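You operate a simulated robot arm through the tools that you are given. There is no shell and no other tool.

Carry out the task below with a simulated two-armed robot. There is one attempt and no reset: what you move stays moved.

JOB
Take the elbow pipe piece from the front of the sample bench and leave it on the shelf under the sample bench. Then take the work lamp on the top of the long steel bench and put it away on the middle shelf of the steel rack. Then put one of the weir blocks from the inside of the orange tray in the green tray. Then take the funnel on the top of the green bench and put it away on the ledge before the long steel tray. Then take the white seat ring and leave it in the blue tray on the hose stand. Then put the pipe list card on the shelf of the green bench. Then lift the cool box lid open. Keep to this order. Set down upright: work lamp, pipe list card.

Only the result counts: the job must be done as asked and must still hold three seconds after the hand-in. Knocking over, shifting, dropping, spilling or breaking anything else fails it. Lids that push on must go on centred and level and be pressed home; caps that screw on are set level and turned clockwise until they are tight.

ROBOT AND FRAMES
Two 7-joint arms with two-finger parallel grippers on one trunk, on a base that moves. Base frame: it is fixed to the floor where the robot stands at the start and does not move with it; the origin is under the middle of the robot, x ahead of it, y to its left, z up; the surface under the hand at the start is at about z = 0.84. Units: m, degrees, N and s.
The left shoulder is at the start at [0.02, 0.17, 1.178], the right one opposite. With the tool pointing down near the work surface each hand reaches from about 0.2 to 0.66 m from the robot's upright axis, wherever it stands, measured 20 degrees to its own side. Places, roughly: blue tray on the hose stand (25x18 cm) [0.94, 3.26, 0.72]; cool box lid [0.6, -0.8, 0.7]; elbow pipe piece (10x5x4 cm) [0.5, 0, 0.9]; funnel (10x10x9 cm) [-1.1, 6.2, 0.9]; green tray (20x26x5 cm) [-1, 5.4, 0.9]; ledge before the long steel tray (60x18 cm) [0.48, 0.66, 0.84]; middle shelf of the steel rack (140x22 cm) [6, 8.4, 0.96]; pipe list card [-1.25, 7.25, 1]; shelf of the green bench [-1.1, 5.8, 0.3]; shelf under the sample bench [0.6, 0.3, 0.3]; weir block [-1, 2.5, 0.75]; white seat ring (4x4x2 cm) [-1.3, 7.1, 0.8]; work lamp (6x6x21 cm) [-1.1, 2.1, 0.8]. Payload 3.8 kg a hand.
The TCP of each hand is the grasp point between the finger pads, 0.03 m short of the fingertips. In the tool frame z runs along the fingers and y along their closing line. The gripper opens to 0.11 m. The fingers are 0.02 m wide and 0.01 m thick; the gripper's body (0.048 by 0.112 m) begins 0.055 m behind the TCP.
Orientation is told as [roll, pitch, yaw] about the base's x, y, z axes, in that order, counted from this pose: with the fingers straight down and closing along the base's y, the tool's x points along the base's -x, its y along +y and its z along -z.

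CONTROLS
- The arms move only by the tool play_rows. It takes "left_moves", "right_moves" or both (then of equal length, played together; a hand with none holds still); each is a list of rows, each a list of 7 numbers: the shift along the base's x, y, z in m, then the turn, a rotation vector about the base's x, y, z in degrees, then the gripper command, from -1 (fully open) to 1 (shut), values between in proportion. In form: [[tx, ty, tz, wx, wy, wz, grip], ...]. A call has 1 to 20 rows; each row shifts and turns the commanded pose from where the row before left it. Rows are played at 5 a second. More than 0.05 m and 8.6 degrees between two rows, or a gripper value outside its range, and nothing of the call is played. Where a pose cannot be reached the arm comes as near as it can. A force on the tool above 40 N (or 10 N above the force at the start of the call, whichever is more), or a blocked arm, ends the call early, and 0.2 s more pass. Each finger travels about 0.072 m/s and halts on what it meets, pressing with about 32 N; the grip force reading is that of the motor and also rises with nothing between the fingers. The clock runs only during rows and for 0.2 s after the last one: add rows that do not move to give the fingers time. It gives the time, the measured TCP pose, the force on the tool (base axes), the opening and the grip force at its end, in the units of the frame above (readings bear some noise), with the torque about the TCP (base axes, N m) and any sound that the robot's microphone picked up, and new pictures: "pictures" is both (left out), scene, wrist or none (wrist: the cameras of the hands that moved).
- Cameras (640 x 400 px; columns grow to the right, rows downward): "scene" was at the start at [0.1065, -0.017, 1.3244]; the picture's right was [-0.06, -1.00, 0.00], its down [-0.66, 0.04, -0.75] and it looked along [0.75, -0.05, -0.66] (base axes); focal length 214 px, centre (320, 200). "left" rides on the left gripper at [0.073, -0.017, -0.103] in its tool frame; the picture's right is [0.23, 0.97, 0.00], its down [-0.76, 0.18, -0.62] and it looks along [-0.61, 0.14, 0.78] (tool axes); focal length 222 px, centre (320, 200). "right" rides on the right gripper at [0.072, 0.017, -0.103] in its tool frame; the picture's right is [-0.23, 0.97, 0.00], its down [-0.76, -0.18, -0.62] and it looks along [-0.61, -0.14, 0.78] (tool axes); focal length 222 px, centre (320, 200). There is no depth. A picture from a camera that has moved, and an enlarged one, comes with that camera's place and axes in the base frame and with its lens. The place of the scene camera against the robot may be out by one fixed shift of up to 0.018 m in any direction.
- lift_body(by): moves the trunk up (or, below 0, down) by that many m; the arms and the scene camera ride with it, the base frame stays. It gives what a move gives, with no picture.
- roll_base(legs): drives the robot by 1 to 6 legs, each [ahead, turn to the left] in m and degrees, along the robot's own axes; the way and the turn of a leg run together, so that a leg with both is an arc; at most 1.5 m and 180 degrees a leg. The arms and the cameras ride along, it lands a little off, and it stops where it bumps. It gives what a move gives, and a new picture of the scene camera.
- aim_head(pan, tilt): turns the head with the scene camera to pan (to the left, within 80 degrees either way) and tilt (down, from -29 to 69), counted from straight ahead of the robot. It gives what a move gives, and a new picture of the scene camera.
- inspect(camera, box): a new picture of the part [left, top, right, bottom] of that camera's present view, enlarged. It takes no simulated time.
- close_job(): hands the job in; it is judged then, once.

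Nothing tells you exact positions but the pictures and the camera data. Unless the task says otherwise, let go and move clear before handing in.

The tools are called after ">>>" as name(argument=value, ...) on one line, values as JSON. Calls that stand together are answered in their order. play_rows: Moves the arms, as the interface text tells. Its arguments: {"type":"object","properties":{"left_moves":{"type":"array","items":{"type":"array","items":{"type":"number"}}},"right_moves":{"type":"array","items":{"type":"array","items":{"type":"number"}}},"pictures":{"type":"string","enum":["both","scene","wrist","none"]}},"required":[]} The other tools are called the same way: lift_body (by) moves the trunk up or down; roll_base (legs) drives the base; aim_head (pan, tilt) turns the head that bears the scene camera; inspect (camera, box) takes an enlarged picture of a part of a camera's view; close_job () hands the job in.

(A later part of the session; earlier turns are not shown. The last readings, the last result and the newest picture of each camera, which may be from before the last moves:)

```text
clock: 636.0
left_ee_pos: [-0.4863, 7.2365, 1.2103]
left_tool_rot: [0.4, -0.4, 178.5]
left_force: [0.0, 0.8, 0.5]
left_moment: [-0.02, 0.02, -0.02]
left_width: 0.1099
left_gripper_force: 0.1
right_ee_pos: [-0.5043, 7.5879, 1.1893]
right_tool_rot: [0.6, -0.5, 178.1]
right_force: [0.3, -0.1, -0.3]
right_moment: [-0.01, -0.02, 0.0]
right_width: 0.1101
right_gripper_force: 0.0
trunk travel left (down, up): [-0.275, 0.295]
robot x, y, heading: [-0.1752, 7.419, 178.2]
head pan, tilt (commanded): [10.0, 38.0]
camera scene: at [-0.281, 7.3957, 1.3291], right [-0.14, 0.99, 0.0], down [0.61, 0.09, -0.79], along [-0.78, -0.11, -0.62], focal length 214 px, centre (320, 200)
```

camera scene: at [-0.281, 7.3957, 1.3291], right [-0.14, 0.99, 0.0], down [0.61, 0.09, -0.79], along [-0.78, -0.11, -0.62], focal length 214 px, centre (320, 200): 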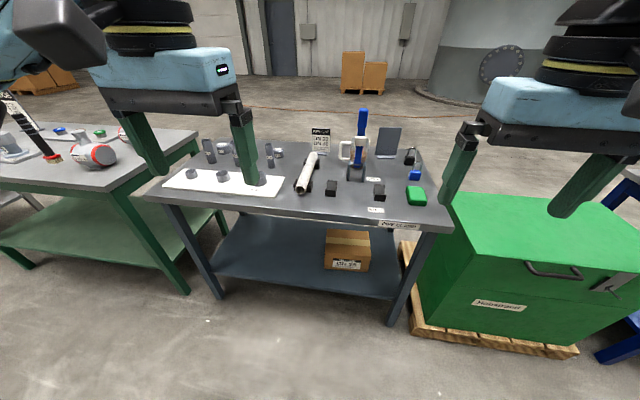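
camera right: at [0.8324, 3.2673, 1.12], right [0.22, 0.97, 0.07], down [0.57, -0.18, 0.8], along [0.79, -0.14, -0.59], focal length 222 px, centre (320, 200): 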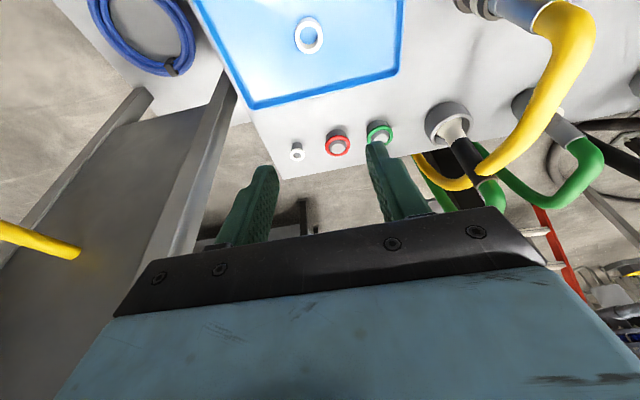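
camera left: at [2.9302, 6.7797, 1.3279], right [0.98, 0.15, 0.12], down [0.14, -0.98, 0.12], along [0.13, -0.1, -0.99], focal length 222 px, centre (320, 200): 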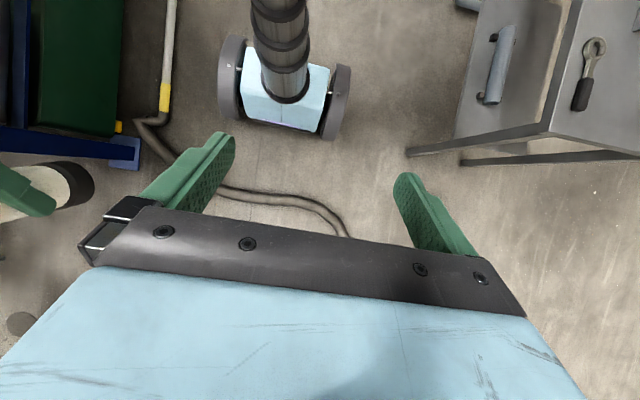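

I drive up to the bench and extend the left hand toward the card for a view.

>>> roll_base(legs=[[0.38, 1]])

>>> play_rows(left_moves=[[-0.03, 0.004, -0.015, 0, 0, 0, -1], [-0.03, 0.004, -0.015, 0, 0, 0, -1], [-0.03, 0.004, -0.015, 0, 0, 0, -1], [-0.03, 0.004, -0.015, 0, 0, 0, -1], [-0.03, 0.004, -0.01, 0, 0, 0, -1], [0, 0, 0, 0, 0, 0, -1]])

>>> inspect(camera="left", box=[220, 80, 460, 230])

```text
clock: 638.4
left_ee_pos: [-0.857, 7.235, 1.2107]
left_tool_rot: [0.4, -0.4, -180.0]
left_force: [-1.3, -0.3, 0.0]
left_moment: [-0.02, -0.01, 0.01]
left_width: 0.1101
left_gripper_force: 0.0
right_ee_pos: [-0.8842, 7.587, 1.1901]
right_tool_rot: [0.6, -0.6, 179.5]
right_force: [0.3, -0.3, -0.7]
right_moment: [-0.01, 0.0, -0.01]
right_width: 0.11
right_gripper_force: 0.0
trunk travel left (down, up): [-0.275, 0.295]
robot x, y, heading: [-0.5539, 7.4235, 179.7]
head pan, tilt (commanded): [10.0, 38.0]
camera scene: at [-0.656, 7.3999, 1.3291], right [-0.17, 0.99, 0.0], down [0.61, 0.1, -0.79], along [-0.78, -0.13, -0.62], focal length 214 px, centre (320, 200)
```

scene: 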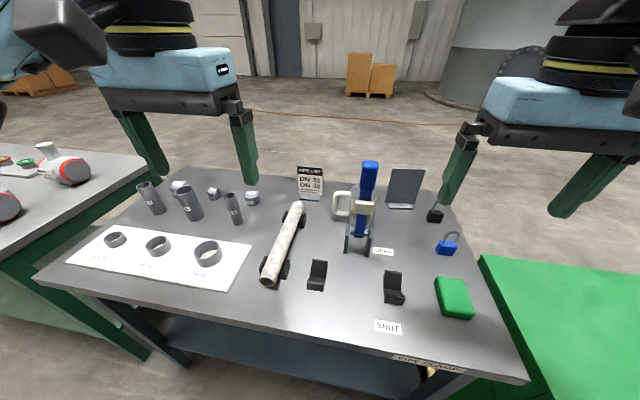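

```text
clock: 639.8
left_ee_pos: [-1.0059, 7.2551, 1.1418]
left_tool_rot: [0.4, -0.3, -180.0]
left_force: [-0.4, 1.1, -0.4]
left_moment: [-0.01, 0.01, -0.01]
left_width: 0.1101
left_gripper_force: 0.1
right_ee_pos: [-0.8833, 7.586, 1.1886]
right_tool_rot: [0.6, -0.6, 179.5]
right_force: [0.0, -0.4, 0.2]
right_moment: [-0.03, -0.02, 0.01]
right_width: 0.11
right_gripper_force: 0.0
trunk travel left (down, up): [-0.275, 0.295]
robot x, y, heading: [-0.5473, 7.4248, 179.8]
head pan, tilt (commanded): [10.0, 38.0]
camera scene: at [-0.655, 7.3997, 1.3292], right [-0.17, 0.99, 0.0], down [0.61, 0.1, -0.79], along [-0.78, -0.13, -0.62], focal length 214 px, centre (320, 200)
camera left: at [-0.9329, 7.2725, 1.2446], right [0.23, -0.97, 0.01], down [-0.76, -0.17, 0.63], along [-0.61, -0.15, -0.78], focal length 222 px, centre (320, 200)
```

scene: 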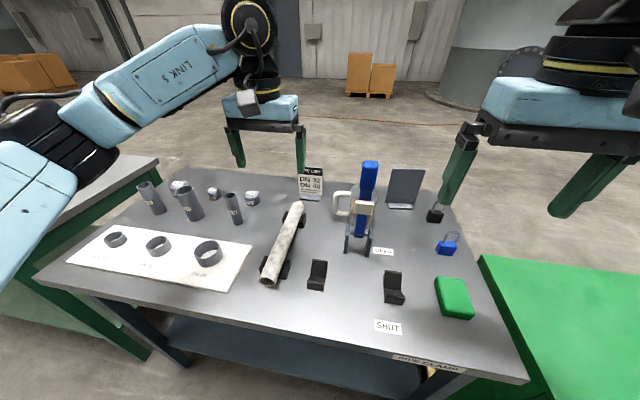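
left: 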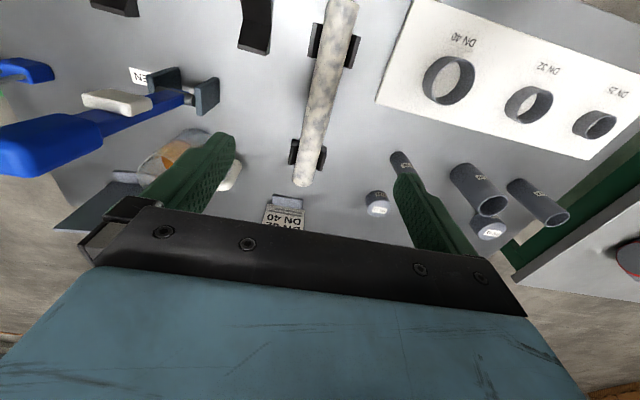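

```text
2.67 times, centred on (340, 155) of left
camera zoom: at [-0.9329, 7.2725, 1.2446], right [0.23, -0.97, 0.01], down [-0.76, -0.17, 0.63], along [-0.61, -0.15, -0.78], focal length 592 px, centre (267, 320)
```

zoom: 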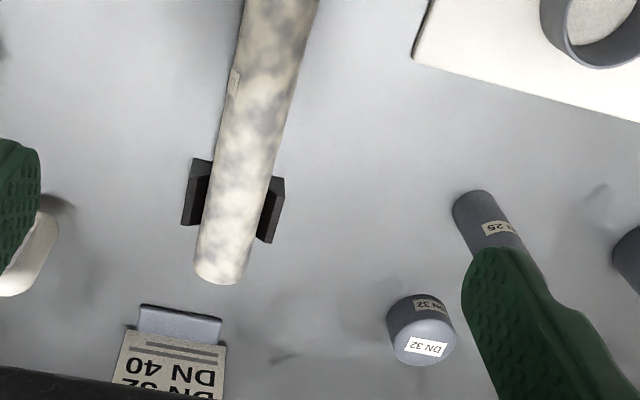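

The card is about 82 mm wide (y 7.227–7.309), centre y≈7.268. I tilt the left hand 30° and come closer to see its plane.

>>> play_rows(left_moves=[[-0.025, 0.003, -0.02, 0, 7.5, 0, -1], [-0.025, 0.003, -0.02, 0, 7.5, 0, -1], [-0.025, 0.003, -0.02, 0, 7.5, 0, -1], [-0.025, 0.004, -0.02, 0, 7.5, 0, -1], [0, 0, 0, 0, 0, 0, -1]])

>>> inspect(camera="left", box=[180, 60, 460, 235])

>>> inspect(camera="scene", box=[250, 140, 370, 215])

```text
clock: 641.0
left_ee_pos: [-1.1068, 7.2692, 1.0624]
left_tool_rot: [0.4, -30.4, -180.0]
left_force: [0.2, 0.5, -0.2]
left_moment: [-0.01, -0.02, 0.01]
left_width: 0.11
left_gripper_force: 0.0
right_ee_pos: [-0.8829, 7.586, 1.1895]
right_tool_rot: [0.6, -0.5, 179.5]
right_force: [-0.3, 0.3, 0.4]
right_moment: [-0.01, 0.0, 0.02]
right_width: 0.1097
right_gripper_force: 0.2
trunk travel left (down, up): [-0.275, 0.295]
robot x, y, heading: [-0.5502, 7.4246, 179.6]
head pan, tilt (commanded): [10.0, 38.0]
camera scene: at [-0.6552, 7.4, 1.3292], right [-0.17, 0.99, 0.0], down [0.61, 0.1, -0.79], along [-0.78, -0.13, -0.62], focal length 214 px, centre (320, 200)
camera left: at [-0.9923, 7.2856, 1.115], right [0.2, -0.97, -0.11], down [-0.34, -0.17, 0.92], along [-0.92, -0.15, -0.37], focal length 222 px, centre (320, 200)
```

scene: 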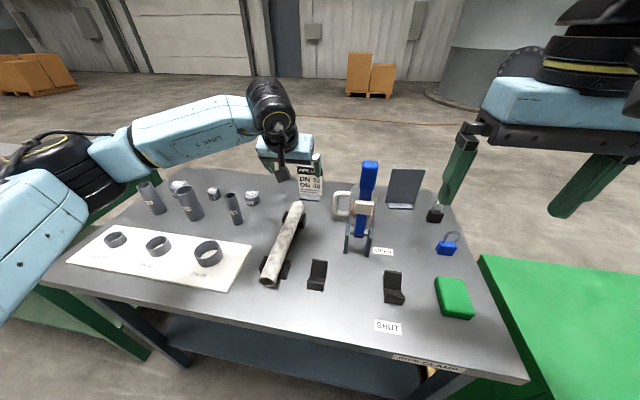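
left: 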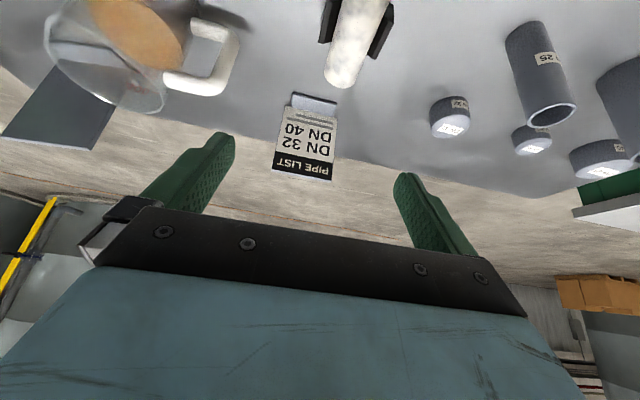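

```text
2.29 times, centred on (320, 148) of left
camera zoom: at [-0.9923, 7.2856, 1.115], right [0.2, -0.97, -0.11], down [-0.34, -0.17, 0.92], along [-0.92, -0.15, -0.37], focal length 508 px, centre (320, 320)
```

zoom: 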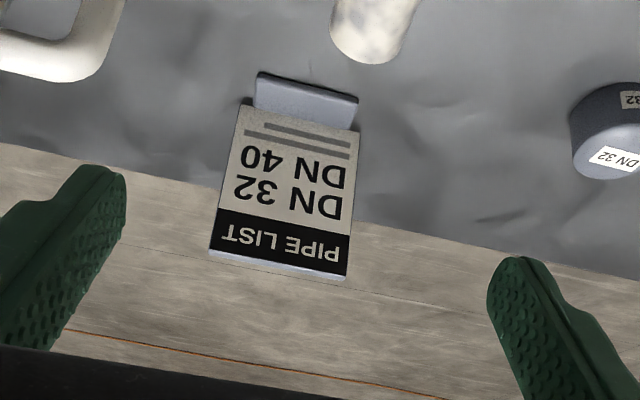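

```text
5.33 times, centred on (310, 178) of scene
camera zoom: at [-0.6552, 7.4, 1.3292], right [-0.17, 0.99, 0.0], down [0.61, 0.1, -0.79], along [-0.78, -0.13, -0.62], focal length 1144 px, centre (373, 320)
```

zoom: 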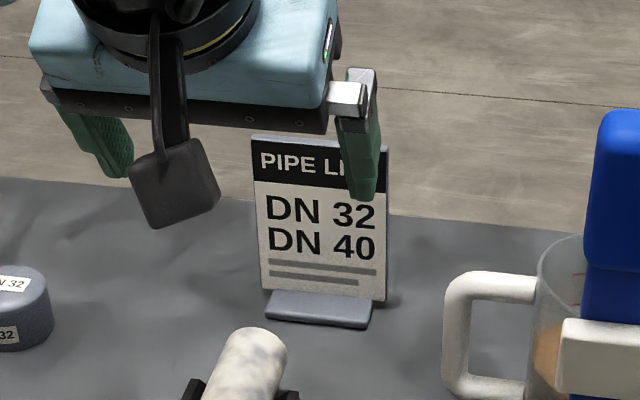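

The card stands at x≈-1.28, y 7.227–7.312, top z≈0.963. I drive 3.5 cm closer and move to the pre-grasp above and in front of it.

>>> roll_base(legs=[[0.035, 0]])

>>> play_rows(left_moves=[[-0.025, 0, -0.012, 0, 0, 0, -1], [-0.025, 0, -0.012, 0, 0, 0, -1], [-0.025, 0, -0.012, 0, 0, 0, -1], [-0.015, 0, -0.012, 0, 0, 0, -1], [0, 0, 0, 0, 0, 0, -1]], pictures="wrist")

>>> inspect(camera="left", box=[180, 60, 460, 235])

```text
clock: 641.8
left_ee_pos: [-1.1419, 7.2673, 1.0614]
left_tool_rot: [0.5, -30.1, -179.8]
left_force: [-0.6, -0.2, 0.3]
left_moment: [0.01, -0.02, -0.02]
left_width: 0.1099
left_gripper_force: 0.0
right_ee_pos: [-0.9184, 7.5858, 1.1887]
right_tool_rot: [0.6, -0.3, 179.5]
right_force: [-0.9, -0.6, 0.0]
right_moment: [0.01, -0.03, 0.01]
right_width: 0.1103
right_gripper_force: 0.1
trunk travel left (down, up): [-0.275, 0.295]
robot x, y, heading: [-0.5849, 7.426, 179.6]
head pan, tilt (commanded): [10.0, 38.0]
camera scene: at [-0.6912, 7.4001, 1.3289], right [-0.17, 0.99, 0.0], down [0.61, 0.1, -0.79], along [-0.78, -0.13, -0.62], focal length 214 px, centre (320, 200)
```

scene: 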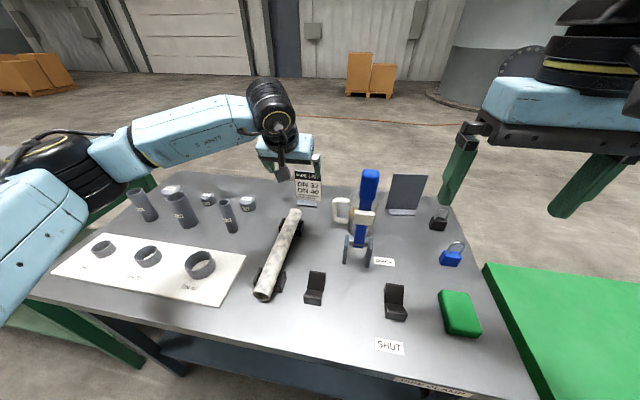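

```text
clock: 643.0
left_ee_pos: [-1.2299, 7.2679, 1.0148]
left_tool_rot: [0.5, -30.3, -179.9]
left_force: [0.4, 0.0, -0.1]
left_moment: [0.02, 0.01, 0.01]
left_width: 0.1101
left_gripper_force: 0.1
right_ee_pos: [-0.9169, 7.5863, 1.1906]
right_tool_rot: [0.6, -0.5, 179.7]
right_force: [0.0, -0.2, -0.2]
right_moment: [0.0, 0.01, -0.03]
right_width: 0.11
right_gripper_force: 0.1
trunk travel left (down, up): [-0.275, 0.295]
robot x, y, heading: [-0.5818, 7.4307, 179.7]
head pan, tilt (commanded): [10.0, 38.0]
camera left: at [-1.1166, 7.2853, 1.0691], right [0.2, -0.97, -0.11], down [-0.34, -0.17, 0.92], along [-0.92, -0.15, -0.37], focal length 222 px, centre (320, 200)
```

left: 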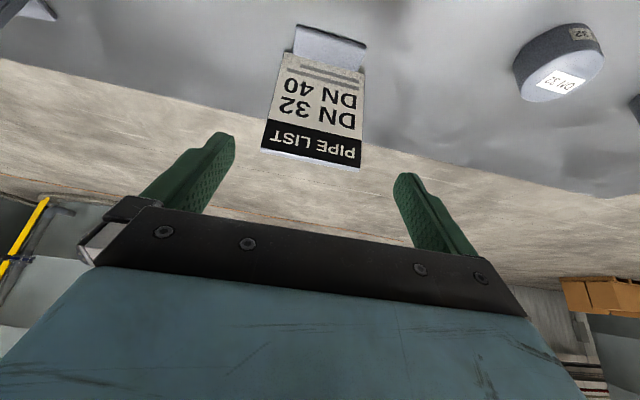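

```text
2.29 times, centred on (320, 148) of left
camera zoom: at [-1.1166, 7.2853, 1.0691], right [0.2, -0.97, -0.11], down [-0.34, -0.17, 0.92], along [-0.92, -0.15, -0.37], focal length 508 px, centre (320, 320)
```

zoom: 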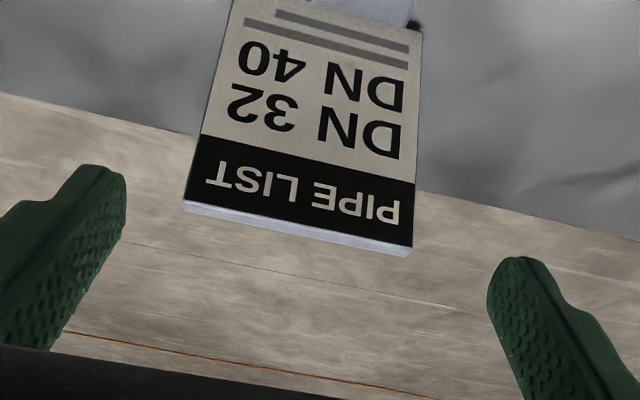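

The top edge spans y 7.224–7.312 (88 mm) with the 110 mm opening centred on it. I advance so the fingers straddle the card's sides.

>>> play_rows(left_moves=[[-0.0133, 0, -0.0225, 0, 0, 0, -1], [-0.0133, 0, -0.0225, 0, 0, 0, -1], [-0.0133, 0, -0.0225, 0, 0, 0, -1], [-0.0133, 0.0005, -0.0225, 0, 0, 0, -1], [0, 0, 0, 0, 0, 0, -1]], pictures="both")

>>> inspect(camera="scene", box=[250, 120, 370, 215])

```text
clock: 644.2
left_ee_pos: [-1.2863, 7.2694, 0.9228]
left_tool_rot: [0.3, -30.3, -179.9]
left_force: [-0.2, -0.8, -0.4]
left_moment: [-0.01, 0.02, -0.02]
left_width: 0.1099
left_gripper_force: 0.1
right_ee_pos: [-0.9173, 7.5857, 1.1903]
right_tool_rot: [0.5, -0.5, 179.6]
right_force: [0.3, 0.0, -0.3]
right_moment: [-0.02, 0.02, -0.04]
right_width: 0.1098
right_gripper_force: 0.1
trunk travel left (down, up): [-0.275, 0.295]
robot x, y, heading: [-0.5838, 7.4249, 179.6]
head pan, tilt (commanded): [10.0, 38.0]
camera scene: at [-0.6892, 7.3998, 1.3292], right [-0.17, 0.99, 0.0], down [0.61, 0.1, -0.79], along [-0.78, -0.13, -0.62], focal length 214 px, centre (320, 200)
camera left: at [-1.171, 7.2871, 0.9762], right [0.2, -0.97, -0.11], down [-0.34, -0.17, 0.92], along [-0.92, -0.15, -0.37], focal length 222 px, centre (320, 200)
```

scene: 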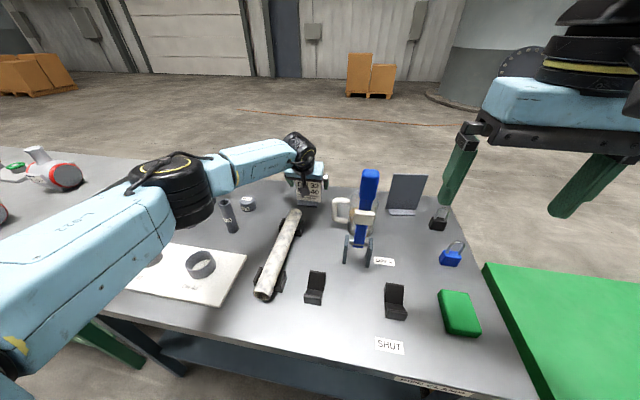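
left: 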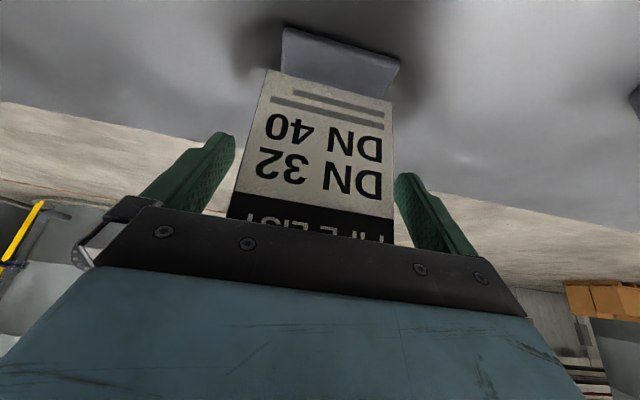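

```text
4.21 times, centred on (310, 168) of scene
camera zoom: at [-0.6892, 7.3998, 1.3292], right [-0.17, 0.99, 0.0], down [0.61, 0.1, -0.79], along [-0.78, -0.13, -0.62], focal length 903 px, centre (362, 337)
```

zoom: 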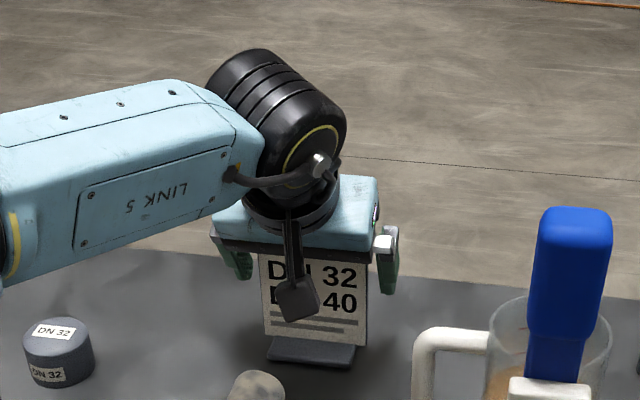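

The card sits between the fingers. I close gently on its side edges.

>>> play_rows(left_moves=[[0, 0, 0, 0, 0, 0, -0.75], [0, 0, 0, 0, 0, 0, -0.6], [0, 0, 0, 0, 0, 0, -0.4], [0, 0, 0, 0, 0, 0, -0.2], [0, 0, 0, 0, 0, 0, -0.2]], pictures="wrist")

>>> inspect(camera="scene", box=[250, 120, 370, 215])

```text
clock: 645.4
left_ee_pos: [-1.2856, 7.2697, 0.9236]
left_tool_rot: [0.3, -30.3, -179.9]
left_force: [0.1, -0.1, 0.7]
left_moment: [0.0, 0.01, -0.02]
left_width: 0.0894
left_gripper_force: 31.9
right_ee_pos: [-0.9174, 7.5854, 1.1893]
right_tool_rot: [0.7, -0.4, 179.5]
right_force: [0.1, -0.6, -0.1]
right_moment: [0.02, 0.01, -0.03]
right_width: 0.11
right_gripper_force: 0.1
trunk travel left (down, up): [-0.275, 0.295]
robot x, y, heading: [-0.587, 7.4273, 179.8]
head pan, tilt (commanded): [10.0, 38.0]
camera left: at [-1.1711, 7.2872, 0.9764], right [0.2, -0.97, -0.11], down [-0.34, -0.17, 0.92], along [-0.92, -0.15, -0.37], focal length 222 px, centre (320, 200)
```

left: 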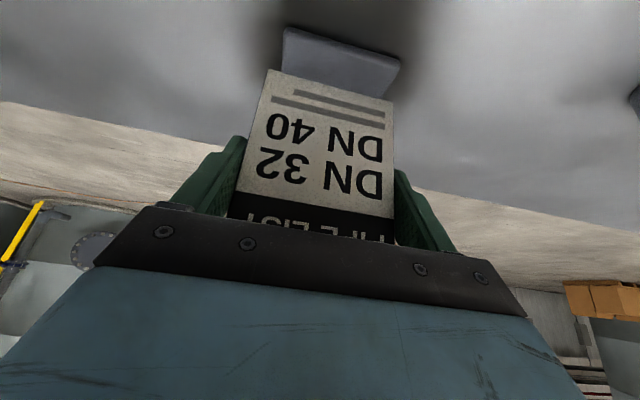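

```text
4.21 times, centred on (310, 168) of scene
camera zoom: at [-0.6895, 7.4, 1.3291], right [-0.17, 0.99, 0.0], down [0.61, 0.1, -0.79], along [-0.78, -0.13, -0.62], focal length 903 px, centre (362, 337)
```

zoom: 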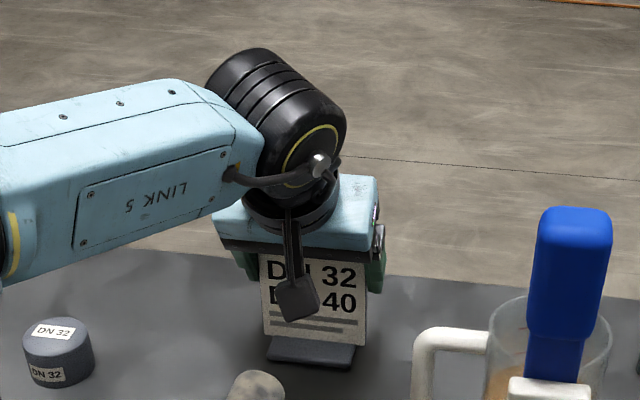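

Gripped at 89 mm. I lift slowly.

>>> play_rows(left_moves=[[0, 0, 0.005, 0, 0, 0, -0.1], [0, 0, 0.01, 0, 0, 0, -0.1], [0, 0, 0.02, 0, 0, 0, -0.1], [0, 0, 0.03, 0, 0, 0, -0.1], [0, 0, 0.03, 0, 0, 0, -0.1], [0, 0, 0, 0, 0, 0, -0.1]], pictures="both")

>>> inspect(camera="left", box=[180, 0, 460, 240])

```text
clock: 646.8
left_ee_pos: [-1.2835, 7.2685, 1.0184]
left_tool_rot: [0.5, -30.3, -179.9]
left_force: [-0.7, 0.2, -0.1]
left_moment: [0.0, 0.0, -0.01]
left_width: 0.0896
left_gripper_force: 32.2
right_ee_pos: [-0.9172, 7.5868, 1.1884]
right_tool_rot: [0.6, -0.5, 179.5]
right_force: [0.3, 0.3, -0.4]
right_moment: [-0.02, 0.01, 0.01]
right_width: 0.11
right_gripper_force: 0.1
trunk travel left (down, up): [-0.275, 0.295]
robot x, y, heading: [-0.5867, 7.4261, 179.8]
head pan, tilt (commanded): [10.0, 38.0]
camera scene: at [-0.6897, 7.4, 1.3291], right [-0.17, 0.99, 0.0], down [0.61, 0.1, -0.79], along [-0.78, -0.13, -0.62], focal length 214 px, centre (320, 200)
camera left: at [-1.1692, 7.2861, 1.0717], right [0.2, -0.97, -0.11], down [-0.34, -0.17, 0.92], along [-0.92, -0.15, -0.37], focal length 222 px, centre (320, 200)
```

scene: 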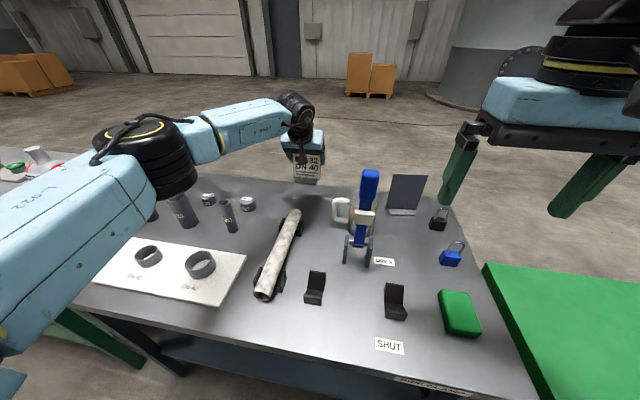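
left: 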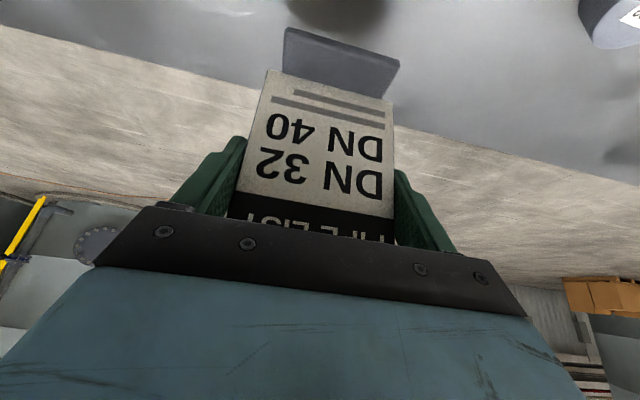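

```text
1.67 times, centred on (320, 120) of left
camera zoom: at [-1.1692, 7.2861, 1.0717], right [0.2, -0.97, -0.11], down [-0.34, -0.17, 0.92], along [-0.92, -0.15, -0.37], focal length 370 px, centre (320, 333)
```

zoom: 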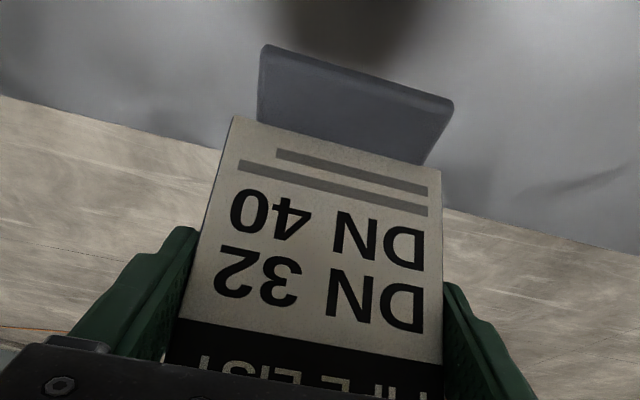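

The card is held upright. I raise it further, draw it in, and back off.

>>> play_rows(left_moves=[[0, 0, 0.03, 0, 0, 0, -0.1], [0.02, 0, 0.03, 0, 0, 0, -0.1], [0.03, 0, 0.02, 0, 0, 0, -0.1], [0.035, 0, 0, 0, 0, 0, -0.1], [0.035, 0, 0, 0, 0, 0, -0.1], [0.035, 0, 0, 0, 0, 0, -0.1], [0.035, 0, 0, 0, 0, 0, -0.1], [0.03, 0, 0, 0, 0, 0, -0.1], [0, 0, 0, 0, 0, 0, -0.1]], pictures="none")

>>> roll_base(legs=[[-0.4, 0]])

>>> inspect(camera="left", box=[180, 0, 460, 240])

```text
clock: 648.8
left_ee_pos: [-1.0631, 7.268, 1.0984]
left_tool_rot: [0.4, -30.3, -179.9]
left_force: [-0.2, -0.2, -0.5]
left_moment: [0.01, -0.01, 0.0]
left_width: 0.0894
left_gripper_force: 32.6
right_ee_pos: [-0.9179, 7.5868, 1.1896]
right_tool_rot: [0.6, -0.5, 179.6]
right_force: [-1.3, 0.6, 0.1]
right_moment: [0.03, -0.01, -0.01]
right_width: 0.11
right_gripper_force: 0.2
trunk travel left (down, up): [-0.275, 0.295]
robot x, y, heading: [-0.587, 7.4275, 179.7]
head pan, tilt (commanded): [10.0, 38.0]
```

```text
clock: 651.3
left_ee_pos: [-0.6626, 7.2668, 1.1001]
left_tool_rot: [0.4, -30.3, -179.9]
left_force: [0.2, -0.1, -0.8]
left_moment: [0.0, 0.04, -0.02]
left_width: 0.0899
left_gripper_force: 31.5
right_ee_pos: [-0.5174, 7.5841, 1.1894]
right_tool_rot: [0.5, -0.5, 179.5]
right_force: [0.2, 0.2, 0.4]
right_moment: [0.02, 0.0, 0.01]
right_width: 0.1102
right_gripper_force: 0.1
trunk travel left (down, up): [-0.275, 0.295]
robot x, y, heading: [-0.187, 7.4248, 179.5]
head pan, tilt (commanded): [10.0, 38.0]
camera scene: at [-0.2895, 7.398, 1.3292], right [-0.17, 0.99, 0.0], down [0.61, 0.1, -0.79], along [-0.78, -0.13, -0.62], focal length 214 px, centre (320, 200)
```

scene: 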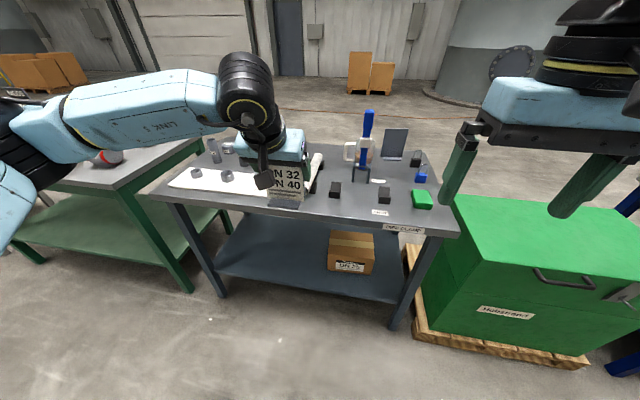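

```text
1.67 times, centred on (320, 120) of left
camera zoom: at [-0.549, 7.285, 1.1525], right [0.2, -0.97, -0.11], down [-0.34, -0.17, 0.92], along [-0.92, -0.15, -0.37], focal length 370 px, centre (320, 333)
```

zoom: 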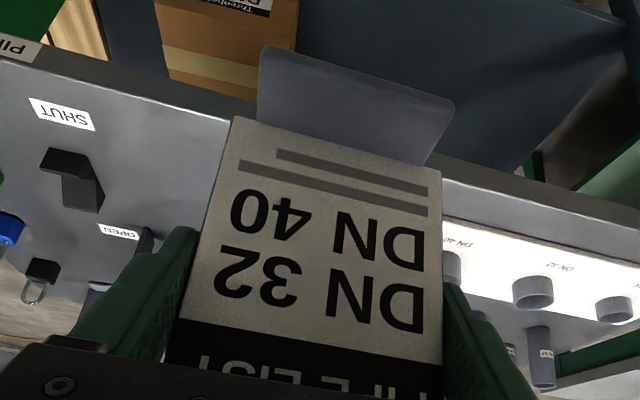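

The card is steady. I drive to the middle of the green bench and face it.

>>> roll_base(legs=[[0, 90], [1.47, 0], [0, -90]])

>>> aim_head(pan=0, tilt=45)

```text
clock: 666.3
left_ee_pos: [-0.668, 5.789, 1.0989]
left_tool_rot: [0.4, -30.3, 179.9]
left_force: [-0.4, 0.1, -0.9]
left_moment: [-0.01, 0.03, -0.02]
left_width: 0.0895
left_gripper_force: 31.8
right_ee_pos: [-0.5209, 6.1067, 1.1889]
right_tool_rot: [0.7, -0.4, 179.4]
right_force: [-0.4, 0.1, 0.0]
right_moment: [0.02, -0.02, 0.02]
right_width: 0.11
right_gripper_force: 0.2
trunk travel left (down, up): [-0.275, 0.295]
robot x, y, heading: [-0.1879, 5.9471, 179.4]
head pan, tilt (commanded): [10.0, 38.0]
camera scene: at [-0.2935, 5.9183, 1.3291], right [-0.17, 0.99, 0.0], down [0.61, 0.1, -0.79], along [-0.78, -0.13, -0.62], focal length 214 px, centre (320, 200)
```

scene: 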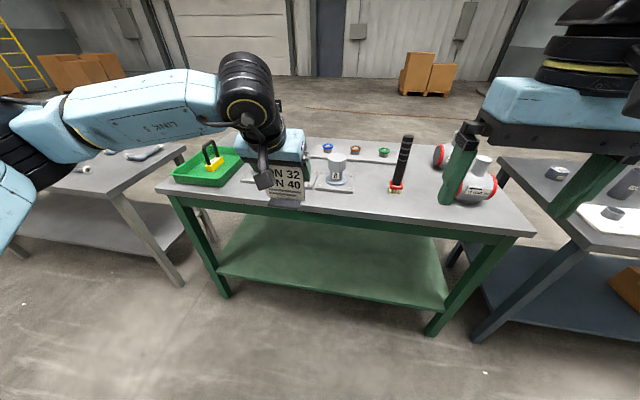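

```text
clock: 667.0
left_ee_pos: [-0.6685, 5.7893, 1.1001]
left_tool_rot: [0.3, -30.3, 179.8]
left_force: [-0.6, -0.6, -0.8]
left_moment: [0.01, 0.0, 0.01]
left_width: 0.0896
left_gripper_force: 31.7
right_ee_pos: [-0.5209, 6.1052, 1.1881]
right_tool_rot: [0.6, -0.5, 179.4]
right_force: [-0.7, 0.0, -0.6]
right_moment: [-0.01, -0.01, 0.01]
right_width: 0.1098
right_gripper_force: 0.2
trunk travel left (down, up): [-0.275, 0.295]
robot x, y, heading: [-0.1908, 5.9453, 179.7]
head pan, tilt (commanded): [0.0, 45.0]
camera scene: at [-0.2896, 5.9331, 1.3189], right [0.01, 1.0, 0.0], down [0.71, -0.01, -0.71], along [-0.71, 0.01, -0.71], focal length 214 px, centre (320, 200)
```

scene: 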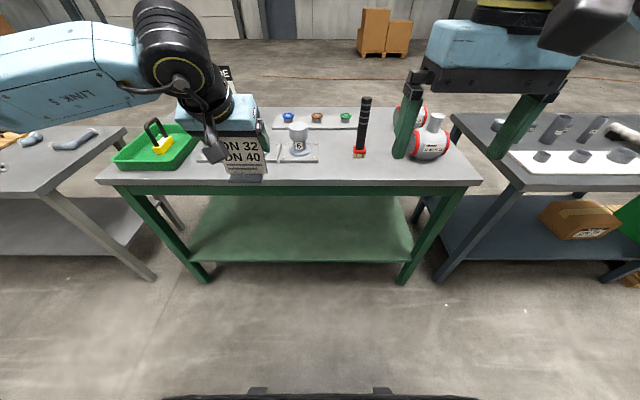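

The shelf below is empty (front edge x≈-0.85). I lower the trunk and the left hand, in front of the bench.

>>> lift_body(by=-0.27)

>>> play_rows(left_moves=[[0, 0, -0.04, 0, 0, 0, -0.1], [0, 0, -0.045, 0, 0, 0, -0.1], [0, 0, -0.045, 0, 0, 0, -0.1], [0, 0, -0.045, 0, 0, 0, -0.1], [0, 0, -0.045, 0, 0, 0, -0.1], [0, 0, -0.045, 0, 0, 0, -0.1], [0, 0, -0.045, 0, 0, 0, -0.1], [0, 0, -0.045, 0, 0, 0, -0.1], [0, 0, -0.03, 0, 0, 0, -0.1], [0, 0, 0, 0, 0, 0, -0.1]])

```text
clock: 669.8
left_ee_pos: [-0.6674, 5.7885, 0.8301]
left_tool_rot: [0.3, -30.3, 179.9]
left_force: [0.5, -0.2, -0.9]
left_moment: [0.02, -0.01, 0.01]
left_width: 0.0895
left_gripper_force: 32.1
right_ee_pos: [-0.519, 6.105, 0.9194]
right_tool_rot: [0.6, -0.5, 179.3]
right_force: [0.0, 0.5, 0.1]
right_moment: [0.01, 0.04, -0.03]
right_width: 0.1098
right_gripper_force: 0.2
trunk travel left (down, up): [-0.005, 0.565]
robot x, y, heading: [-0.1887, 5.9434, 179.5]
head pan, tilt (commanded): [0.0, 45.0]
```

```text
clock: 672.0
left_ee_pos: [-0.6685, 5.787, 0.4436]
left_tool_rot: [0.4, -30.3, 179.9]
left_force: [-0.7, 0.4, -0.4]
left_moment: [-0.04, -0.02, 0.01]
left_width: 0.0894
left_gripper_force: 31.8
right_ee_pos: [-0.5211, 6.1049, 0.9196]
right_tool_rot: [0.6, -0.4, 179.4]
right_force: [0.2, -0.5, 0.8]
right_moment: [-0.02, 0.01, 0.03]
right_width: 0.11
right_gripper_force: 0.0
trunk travel left (down, up): [-0.005, 0.565]
robot x, y, heading: [-0.1897, 5.9442, 179.5]
head pan, tilt (commanded): [0.0, 45.0]
camera scene: at [-0.2896, 5.9331, 1.0489], right [0.01, 1.0, 0.0], down [0.71, -0.01, -0.71], along [-0.71, 0.01, -0.71], focal length 214 px, centre (320, 200)
camera left: at [-0.5532, 5.8048, 0.497], right [0.2, -0.97, -0.11], down [-0.34, -0.17, 0.92], along [-0.92, -0.14, -0.37], focal length 222 px, centre (320, 200)
```

scene: 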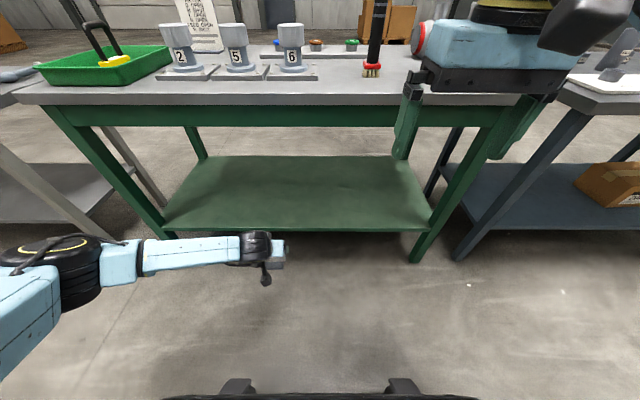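
left: 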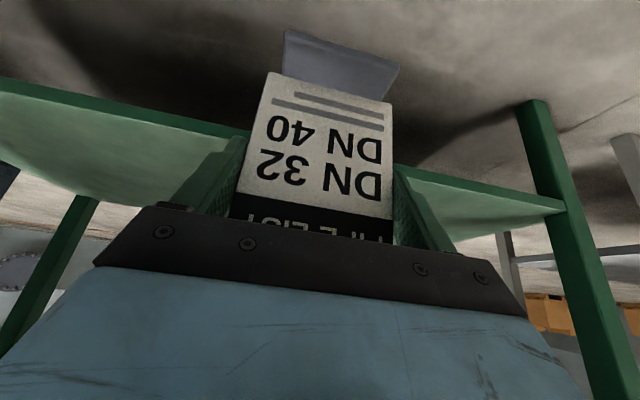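

The card base is 6 cm above shelf level (z≈0.30). I drive ahead so it goes under the bench.

>>> roll_base(legs=[[0.21, 0]])

>>> inspect(camera="left", box=[0, 0, 640, 400])

```text
clock: 673.6
left_ee_pos: [-0.8773, 5.7895, 0.4442]
left_tool_rot: [0.3, -30.3, 179.9]
left_force: [-0.1, 0.6, -0.5]
left_moment: [-0.01, -0.06, 0.01]
left_width: 0.0892
left_gripper_force: 32.1
right_ee_pos: [-0.7294, 6.1071, 0.9197]
right_tool_rot: [0.5, -0.5, 179.5]
right_force: [-0.8, 0.0, -0.4]
right_moment: [0.0, -0.02, -0.01]
right_width: 0.1097
right_gripper_force: 0.0
trunk travel left (down, up): [-0.005, 0.565]
robot x, y, heading: [-0.3982, 5.9442, 179.6]
head pan, tilt (commanded): [0.0, 45.0]
camera scene: at [-0.4992, 5.935, 1.0488], right [0.01, 1.0, 0.0], down [0.71, -0.01, -0.71], along [-0.71, 0.01, -0.71], focal length 214 px, centre (320, 200)
```

scene: 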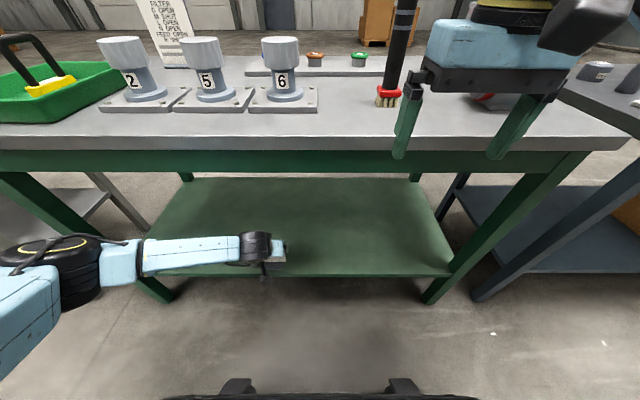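

```text
1.00 times, centred on (320, 200) of left (not enlarged: the box is as wide or as high as the picture)
camera zoom: at [-0.7628, 5.8065, 0.4974], right [0.2, -0.97, -0.11], down [-0.34, -0.17, 0.92], along [-0.92, -0.14, -0.37], focal length 222 px, centre (320, 200)
```

zoom: 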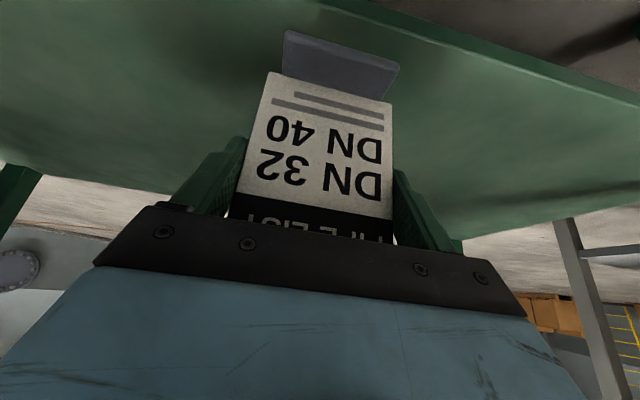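

I extend the hand inward and lower toward the shelf.

>>> play_rows(left_moves=[[-0.025, 0, -0.008, 0, 0, 0, -0.1], [-0.025, 0, -0.01, 0, 0, 0, -0.1], [-0.025, 0, -0.012, 0, 0, 0, -0.1], [-0.015, 0, -0.01, 0, 0, 0, -0.1], [0, 0, 0, 0, 0, 0, -0.1]])

```text
clock: 674.8
left_ee_pos: [-0.9673, 5.7881, 0.4038]
left_tool_rot: [0.3, -30.3, 179.9]
left_force: [-0.3, 0.3, -1.3]
left_moment: [0.0, 0.0, -0.01]
left_width: 0.0891
left_gripper_force: 32.0
right_ee_pos: [-0.7305, 6.1066, 0.9187]
right_tool_rot: [0.5, -0.5, 179.4]
right_force: [-0.1, 0.2, -0.2]
right_moment: [0.0, -0.01, -0.01]
right_width: 0.11
right_gripper_force: 0.0
trunk travel left (down, up): [-0.005, 0.565]
robot x, y, heading: [-0.3979, 5.9459, 179.5]
head pan, tilt (commanded): [0.0, 45.0]
camera scene: at [-0.4992, 5.935, 1.0489], right [0.01, 1.0, 0.0], down [0.71, -0.01, -0.71], along [-0.71, 0.01, -0.71], focal length 214 px, centre (320, 200)
camera left: at [-0.8521, 5.8057, 0.4573], right [0.2, -0.97, -0.11], down [-0.34, -0.17, 0.92], along [-0.92, -0.14, -0.37], focal length 222 px, centre (320, 200)
```

scene: 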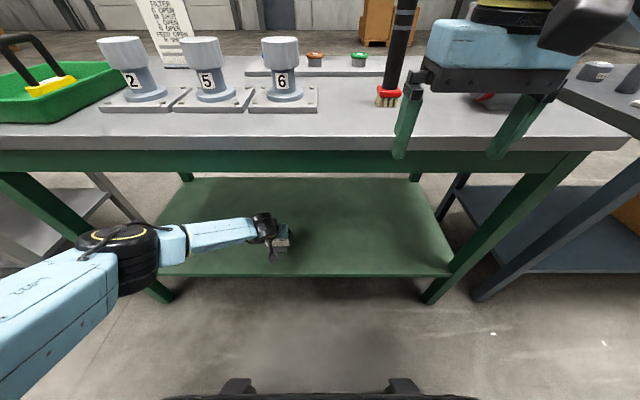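
left: 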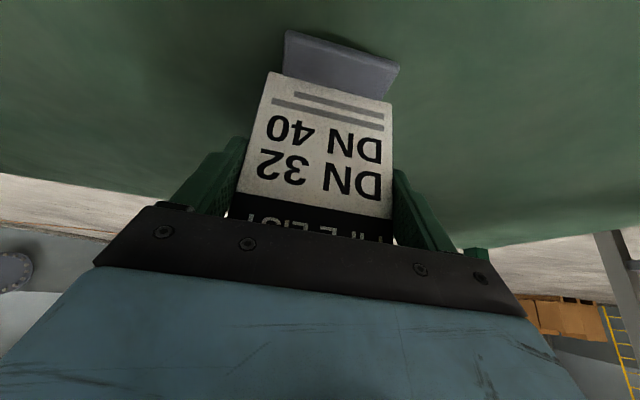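

>>> play_rows(left_moves=[[0, 0, -0.007, 0, 0, 0, -0.1], [0, 0, -0.005, 0, 0, 0, -0.1], [0, 0, -0.003, 0, 0, 0, -0.1], [0, 0, -0.003, 0, 0, 0, -0.1], [0, 0, 0, 0, 0, 0, -0.1]], pictures="wrist")

```text
clock: 676.0
left_ee_pos: [-0.968, 5.7888, 0.3864]
left_tool_rot: [0.4, -30.3, 179.9]
left_force: [0.5, 0.1, -0.8]
left_moment: [0.01, -0.03, 0.0]
left_width: 0.0896
left_gripper_force: 31.6
right_ee_pos: [-0.7304, 6.1066, 0.9186]
right_tool_rot: [0.6, -0.5, 179.4]
right_force: [0.6, 0.8, -1.4]
right_moment: [0.01, 0.01, 0.01]
right_width: 0.1101
right_gripper_force: 0.0
trunk travel left (down, up): [-0.005, 0.565]
robot x, y, heading: [-0.397, 5.9553, 179.5]
head pan, tilt (commanded): [0.0, 45.0]
camera left: at [-0.8526, 5.806, 0.4393], right [0.2, -0.97, -0.11], down [-0.34, -0.17, 0.92], along [-0.92, -0.14, -0.37], focal length 222 px, centre (320, 200)
```

left: 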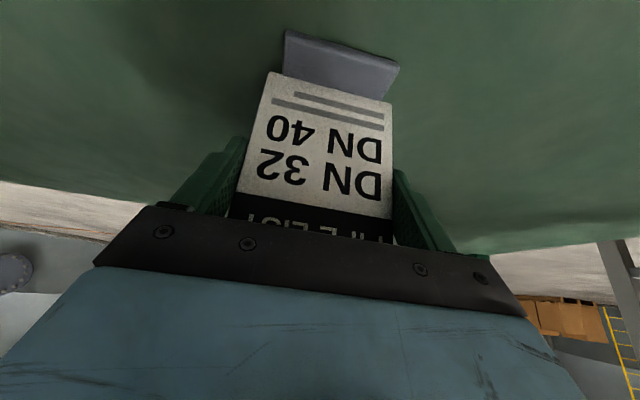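

>>> play_rows(left_moves=[[0, 0, -0.003, 0, 0, 0, -0.1], [0, 0, -0.002, 0, 0, 0, -0.1], [0, 0, -0.002, 0, 0, 0, -0.1], [0, 0, 0, 0, 0, 0, -0.1]], pictures="wrist")

```text
clock: 677.0
left_ee_pos: [-0.9695, 5.7887, 0.3824]
left_tool_rot: [0.3, -30.8, 179.9]
left_force: [5.2, -2.9, 29.4]
left_moment: [0.16, 0.06, 0.04]
left_width: 0.0893
left_gripper_force: 31.8
right_ee_pos: [-0.7288, 6.1074, 0.9192]
right_tool_rot: [0.6, -0.7, 179.4]
right_force: [0.2, -0.8, -1.2]
right_moment: [0.02, 0.01, -0.01]
right_width: 0.1097
right_gripper_force: 0.0
trunk travel left (down, up): [-0.005, 0.565]
robot x, y, heading: [-0.4005, 5.9463, 179.2]
head pan, tilt (commanded): [0.0, 45.0]
camera left: at [-0.8539, 5.8066, 0.435], right [0.2, -0.97, -0.11], down [-0.34, -0.17, 0.93], along [-0.92, -0.14, -0.36], focal length 222 px, centre (320, 200)
```

left: 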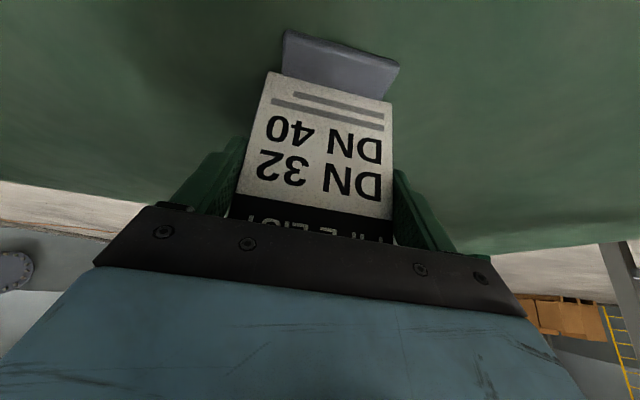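

Contact at z=0.382. I relieve the pressure to near zero, then open.

>>> play_rows(left_moves=[[0, 0, 0.003, 0, 0, 0, -0.1], [0, 0, 0, 0, 0, 0, -0.1]], pictures="none")

```text
clock: 677.6
left_ee_pos: [-0.9666, 5.7898, 0.3828]
left_tool_rot: [0.4, -30.4, 179.9]
left_force: [-4.3, -0.8, 13.2]
left_moment: [0.25, 0.81, 0.1]
left_width: 0.0896
left_gripper_force: 31.8
right_ee_pos: [-0.7282, 6.1062, 0.9188]
right_tool_rot: [0.6, -0.7, 179.4]
right_force: [-0.1, 0.3, 0.3]
right_moment: [-0.01, -0.03, -0.01]
right_width: 0.11
right_gripper_force: 0.2
trunk travel left (down, up): [-0.005, 0.565]
robot x, y, heading: [-0.4011, 5.9443, 179.4]
head pan, tilt (commanded): [0.0, 45.0]
```

>>> play_rows(left_moves=[[0, 0, 0.0013, 0, 0, 0, -0.1], [0, 0, 0, 0, 0, 0, -0.1]], pictures="wrist")

```text
clock: 678.2
left_ee_pos: [-0.9658, 5.7894, 0.3828]
left_tool_rot: [0.5, -30.3, 179.9]
left_force: [-0.6, 0.1, 7.3]
left_moment: [0.32, 0.36, 0.0]
left_width: 0.0895
left_gripper_force: 31.8
right_ee_pos: [-0.7297, 6.1073, 0.9193]
right_tool_rot: [0.6, -0.7, 179.3]
right_force: [0.1, 0.1, 0.6]
right_moment: [-0.01, -0.01, 0.01]
right_width: 0.1102
right_gripper_force: 0.0
trunk travel left (down, up): [-0.005, 0.565]
robot x, y, heading: [-0.3968, 5.943, 179.6]
head pan, tilt (commanded): [0.0, 45.0]
camera left: at [-0.8516, 5.8067, 0.4361], right [0.2, -0.97, -0.11], down [-0.34, -0.17, 0.92], along [-0.92, -0.14, -0.37], focal length 222 px, centre (320, 200)
```

left: 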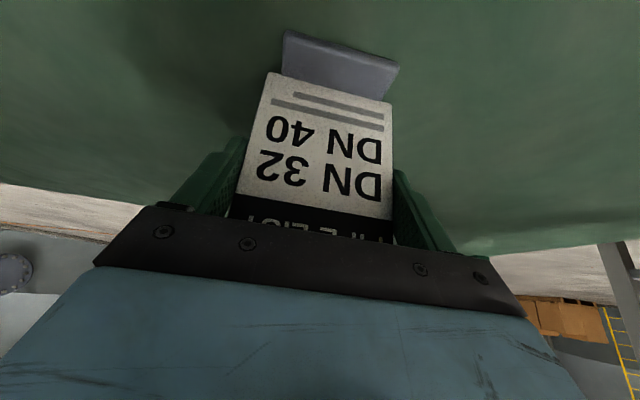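

Light contact remains (7 N). I open the fingers gradually.

>>> play_rows(left_moves=[[0, 0, 0, 0, 0, 0, -0.64], [0, 0, 0, 0, 0, 0, -0.72], [0, 0, 0, 0, 0, 0, -0.85], [0, 0, 0, 0, 0, 0, -1], [0, 0, 0, 0, 0, 0, -1]], pictures="wrist")

>>> inspect(camera="scene", box=[180, 180, 400, 300])

```text
clock: 679.4
left_ee_pos: [-0.9667, 5.7898, 0.3829]
left_tool_rot: [0.4, -30.3, 180.0]
left_force: [-0.5, -0.2, 0.5]
left_moment: [-0.02, 0.0, 0.0]
left_width: 0.11
left_gripper_force: 0.0
right_ee_pos: [-0.7298, 6.1072, 0.9197]
right_tool_rot: [0.6, -0.5, 179.4]
right_force: [-0.2, 0.8, -0.3]
right_moment: [-0.01, -0.01, 0.02]
right_width: 0.11
right_gripper_force: 0.1
trunk travel left (down, up): [-0.005, 0.565]
robot x, y, heading: [-0.3978, 5.9425, 179.4]
head pan, tilt (commanded): [0.0, 45.0]
camera left: at [-0.8525, 5.8066, 0.4363], right [0.2, -0.97, -0.11], down [-0.34, -0.17, 0.92], along [-0.92, -0.14, -0.37], focal length 222 px, centre (320, 200)
```

left: 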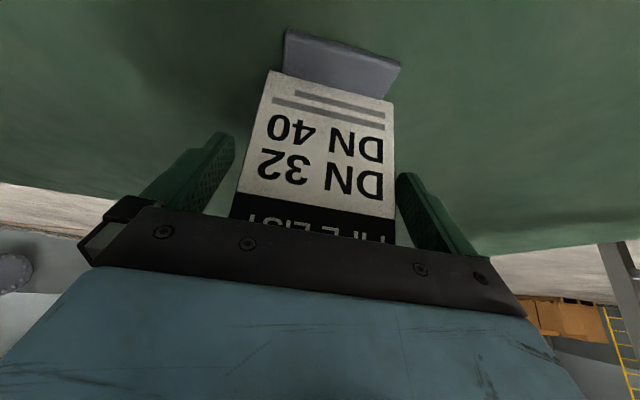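

```text
2.91 times, centred on (290, 240) of scene
camera zoom: at [-0.4991, 5.935, 1.0489], right [0.01, 1.0, 0.0], down [0.71, -0.01, -0.71], along [-0.71, 0.01, -0.71], focal length 624 px, centre (407, 84)
```

zoom: 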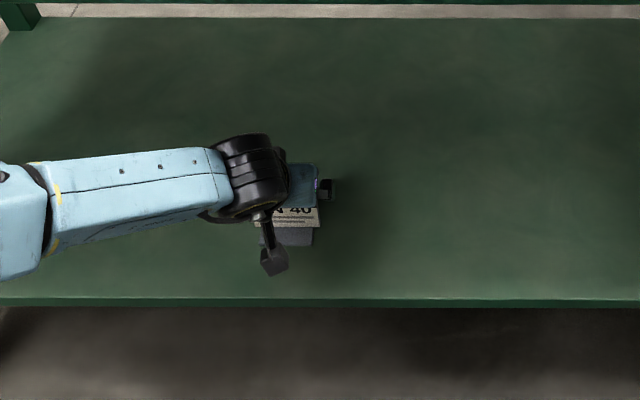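

The card stands by itself. I withdraw backward and up, between the fingers' gap.

>>> play_rows(left_moves=[[0.008, 0, 0.006, 0, 0, 0, -1], [0.015, 0, 0.012, 0, 0, 0, -1], [0.02, 0, 0.015, 0, 0, 0, -1], [0.025, 0, 0.015, 0, 0, 0, -1], [0.03, 0, 0.01, 0, 0, 0, -1], [0.03, 0, 0.0, 0, 0, 0, -1], [0, 0, 0, 0, 0, 0, -1]], pictures="both")

```text
clock: 681.0
left_ee_pos: [-0.8384, 5.7891, 0.4432]
left_tool_rot: [0.3, -30.3, 179.9]
left_force: [0.3, 0.8, 1.2]
left_moment: [0.01, 0.04, -0.01]
left_width: 0.11
left_gripper_force: 0.0
right_ee_pos: [-0.7303, 6.1072, 0.9197]
right_tool_rot: [0.6, -0.4, 179.4]
right_force: [0.3, 0.0, 0.1]
right_moment: [0.01, -0.03, -0.03]
right_width: 0.1099
right_gripper_force: 0.1
trunk travel left (down, up): [-0.005, 0.565]
robot x, y, heading: [-0.4022, 5.9455, 179.6]
head pan, tilt (commanded): [0.0, 45.0]
camera scene: at [-0.4991, 5.935, 1.0489], right [0.01, 1.0, 0.0], down [0.71, -0.01, -0.71], along [-0.71, 0.01, -0.71], focal length 214 px, centre (320, 200)
camera left: at [-0.7247, 5.8065, 0.4959], right [0.2, -0.97, -0.11], down [-0.34, -0.17, 0.92], along [-0.92, -0.14, -0.37], focal length 222 px, centre (320, 200)
```

scene: 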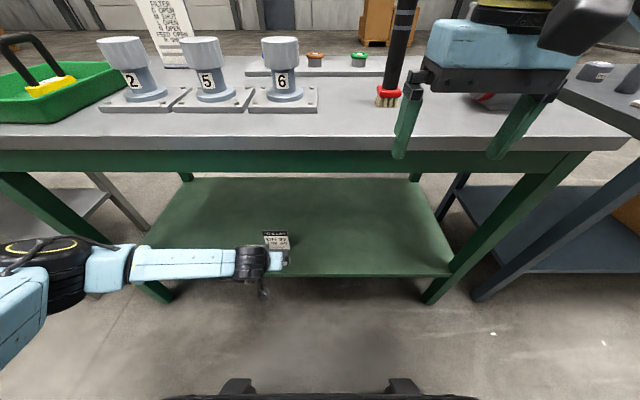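
left: 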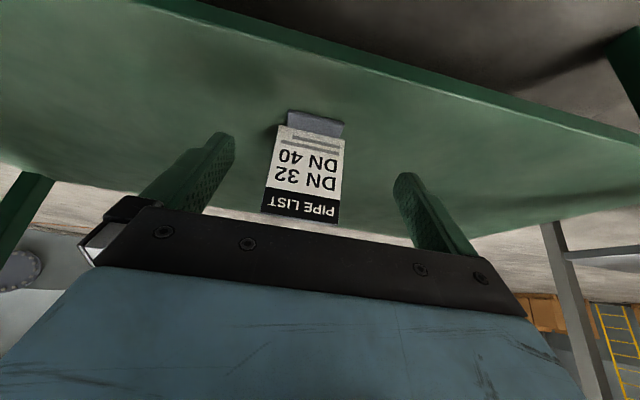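

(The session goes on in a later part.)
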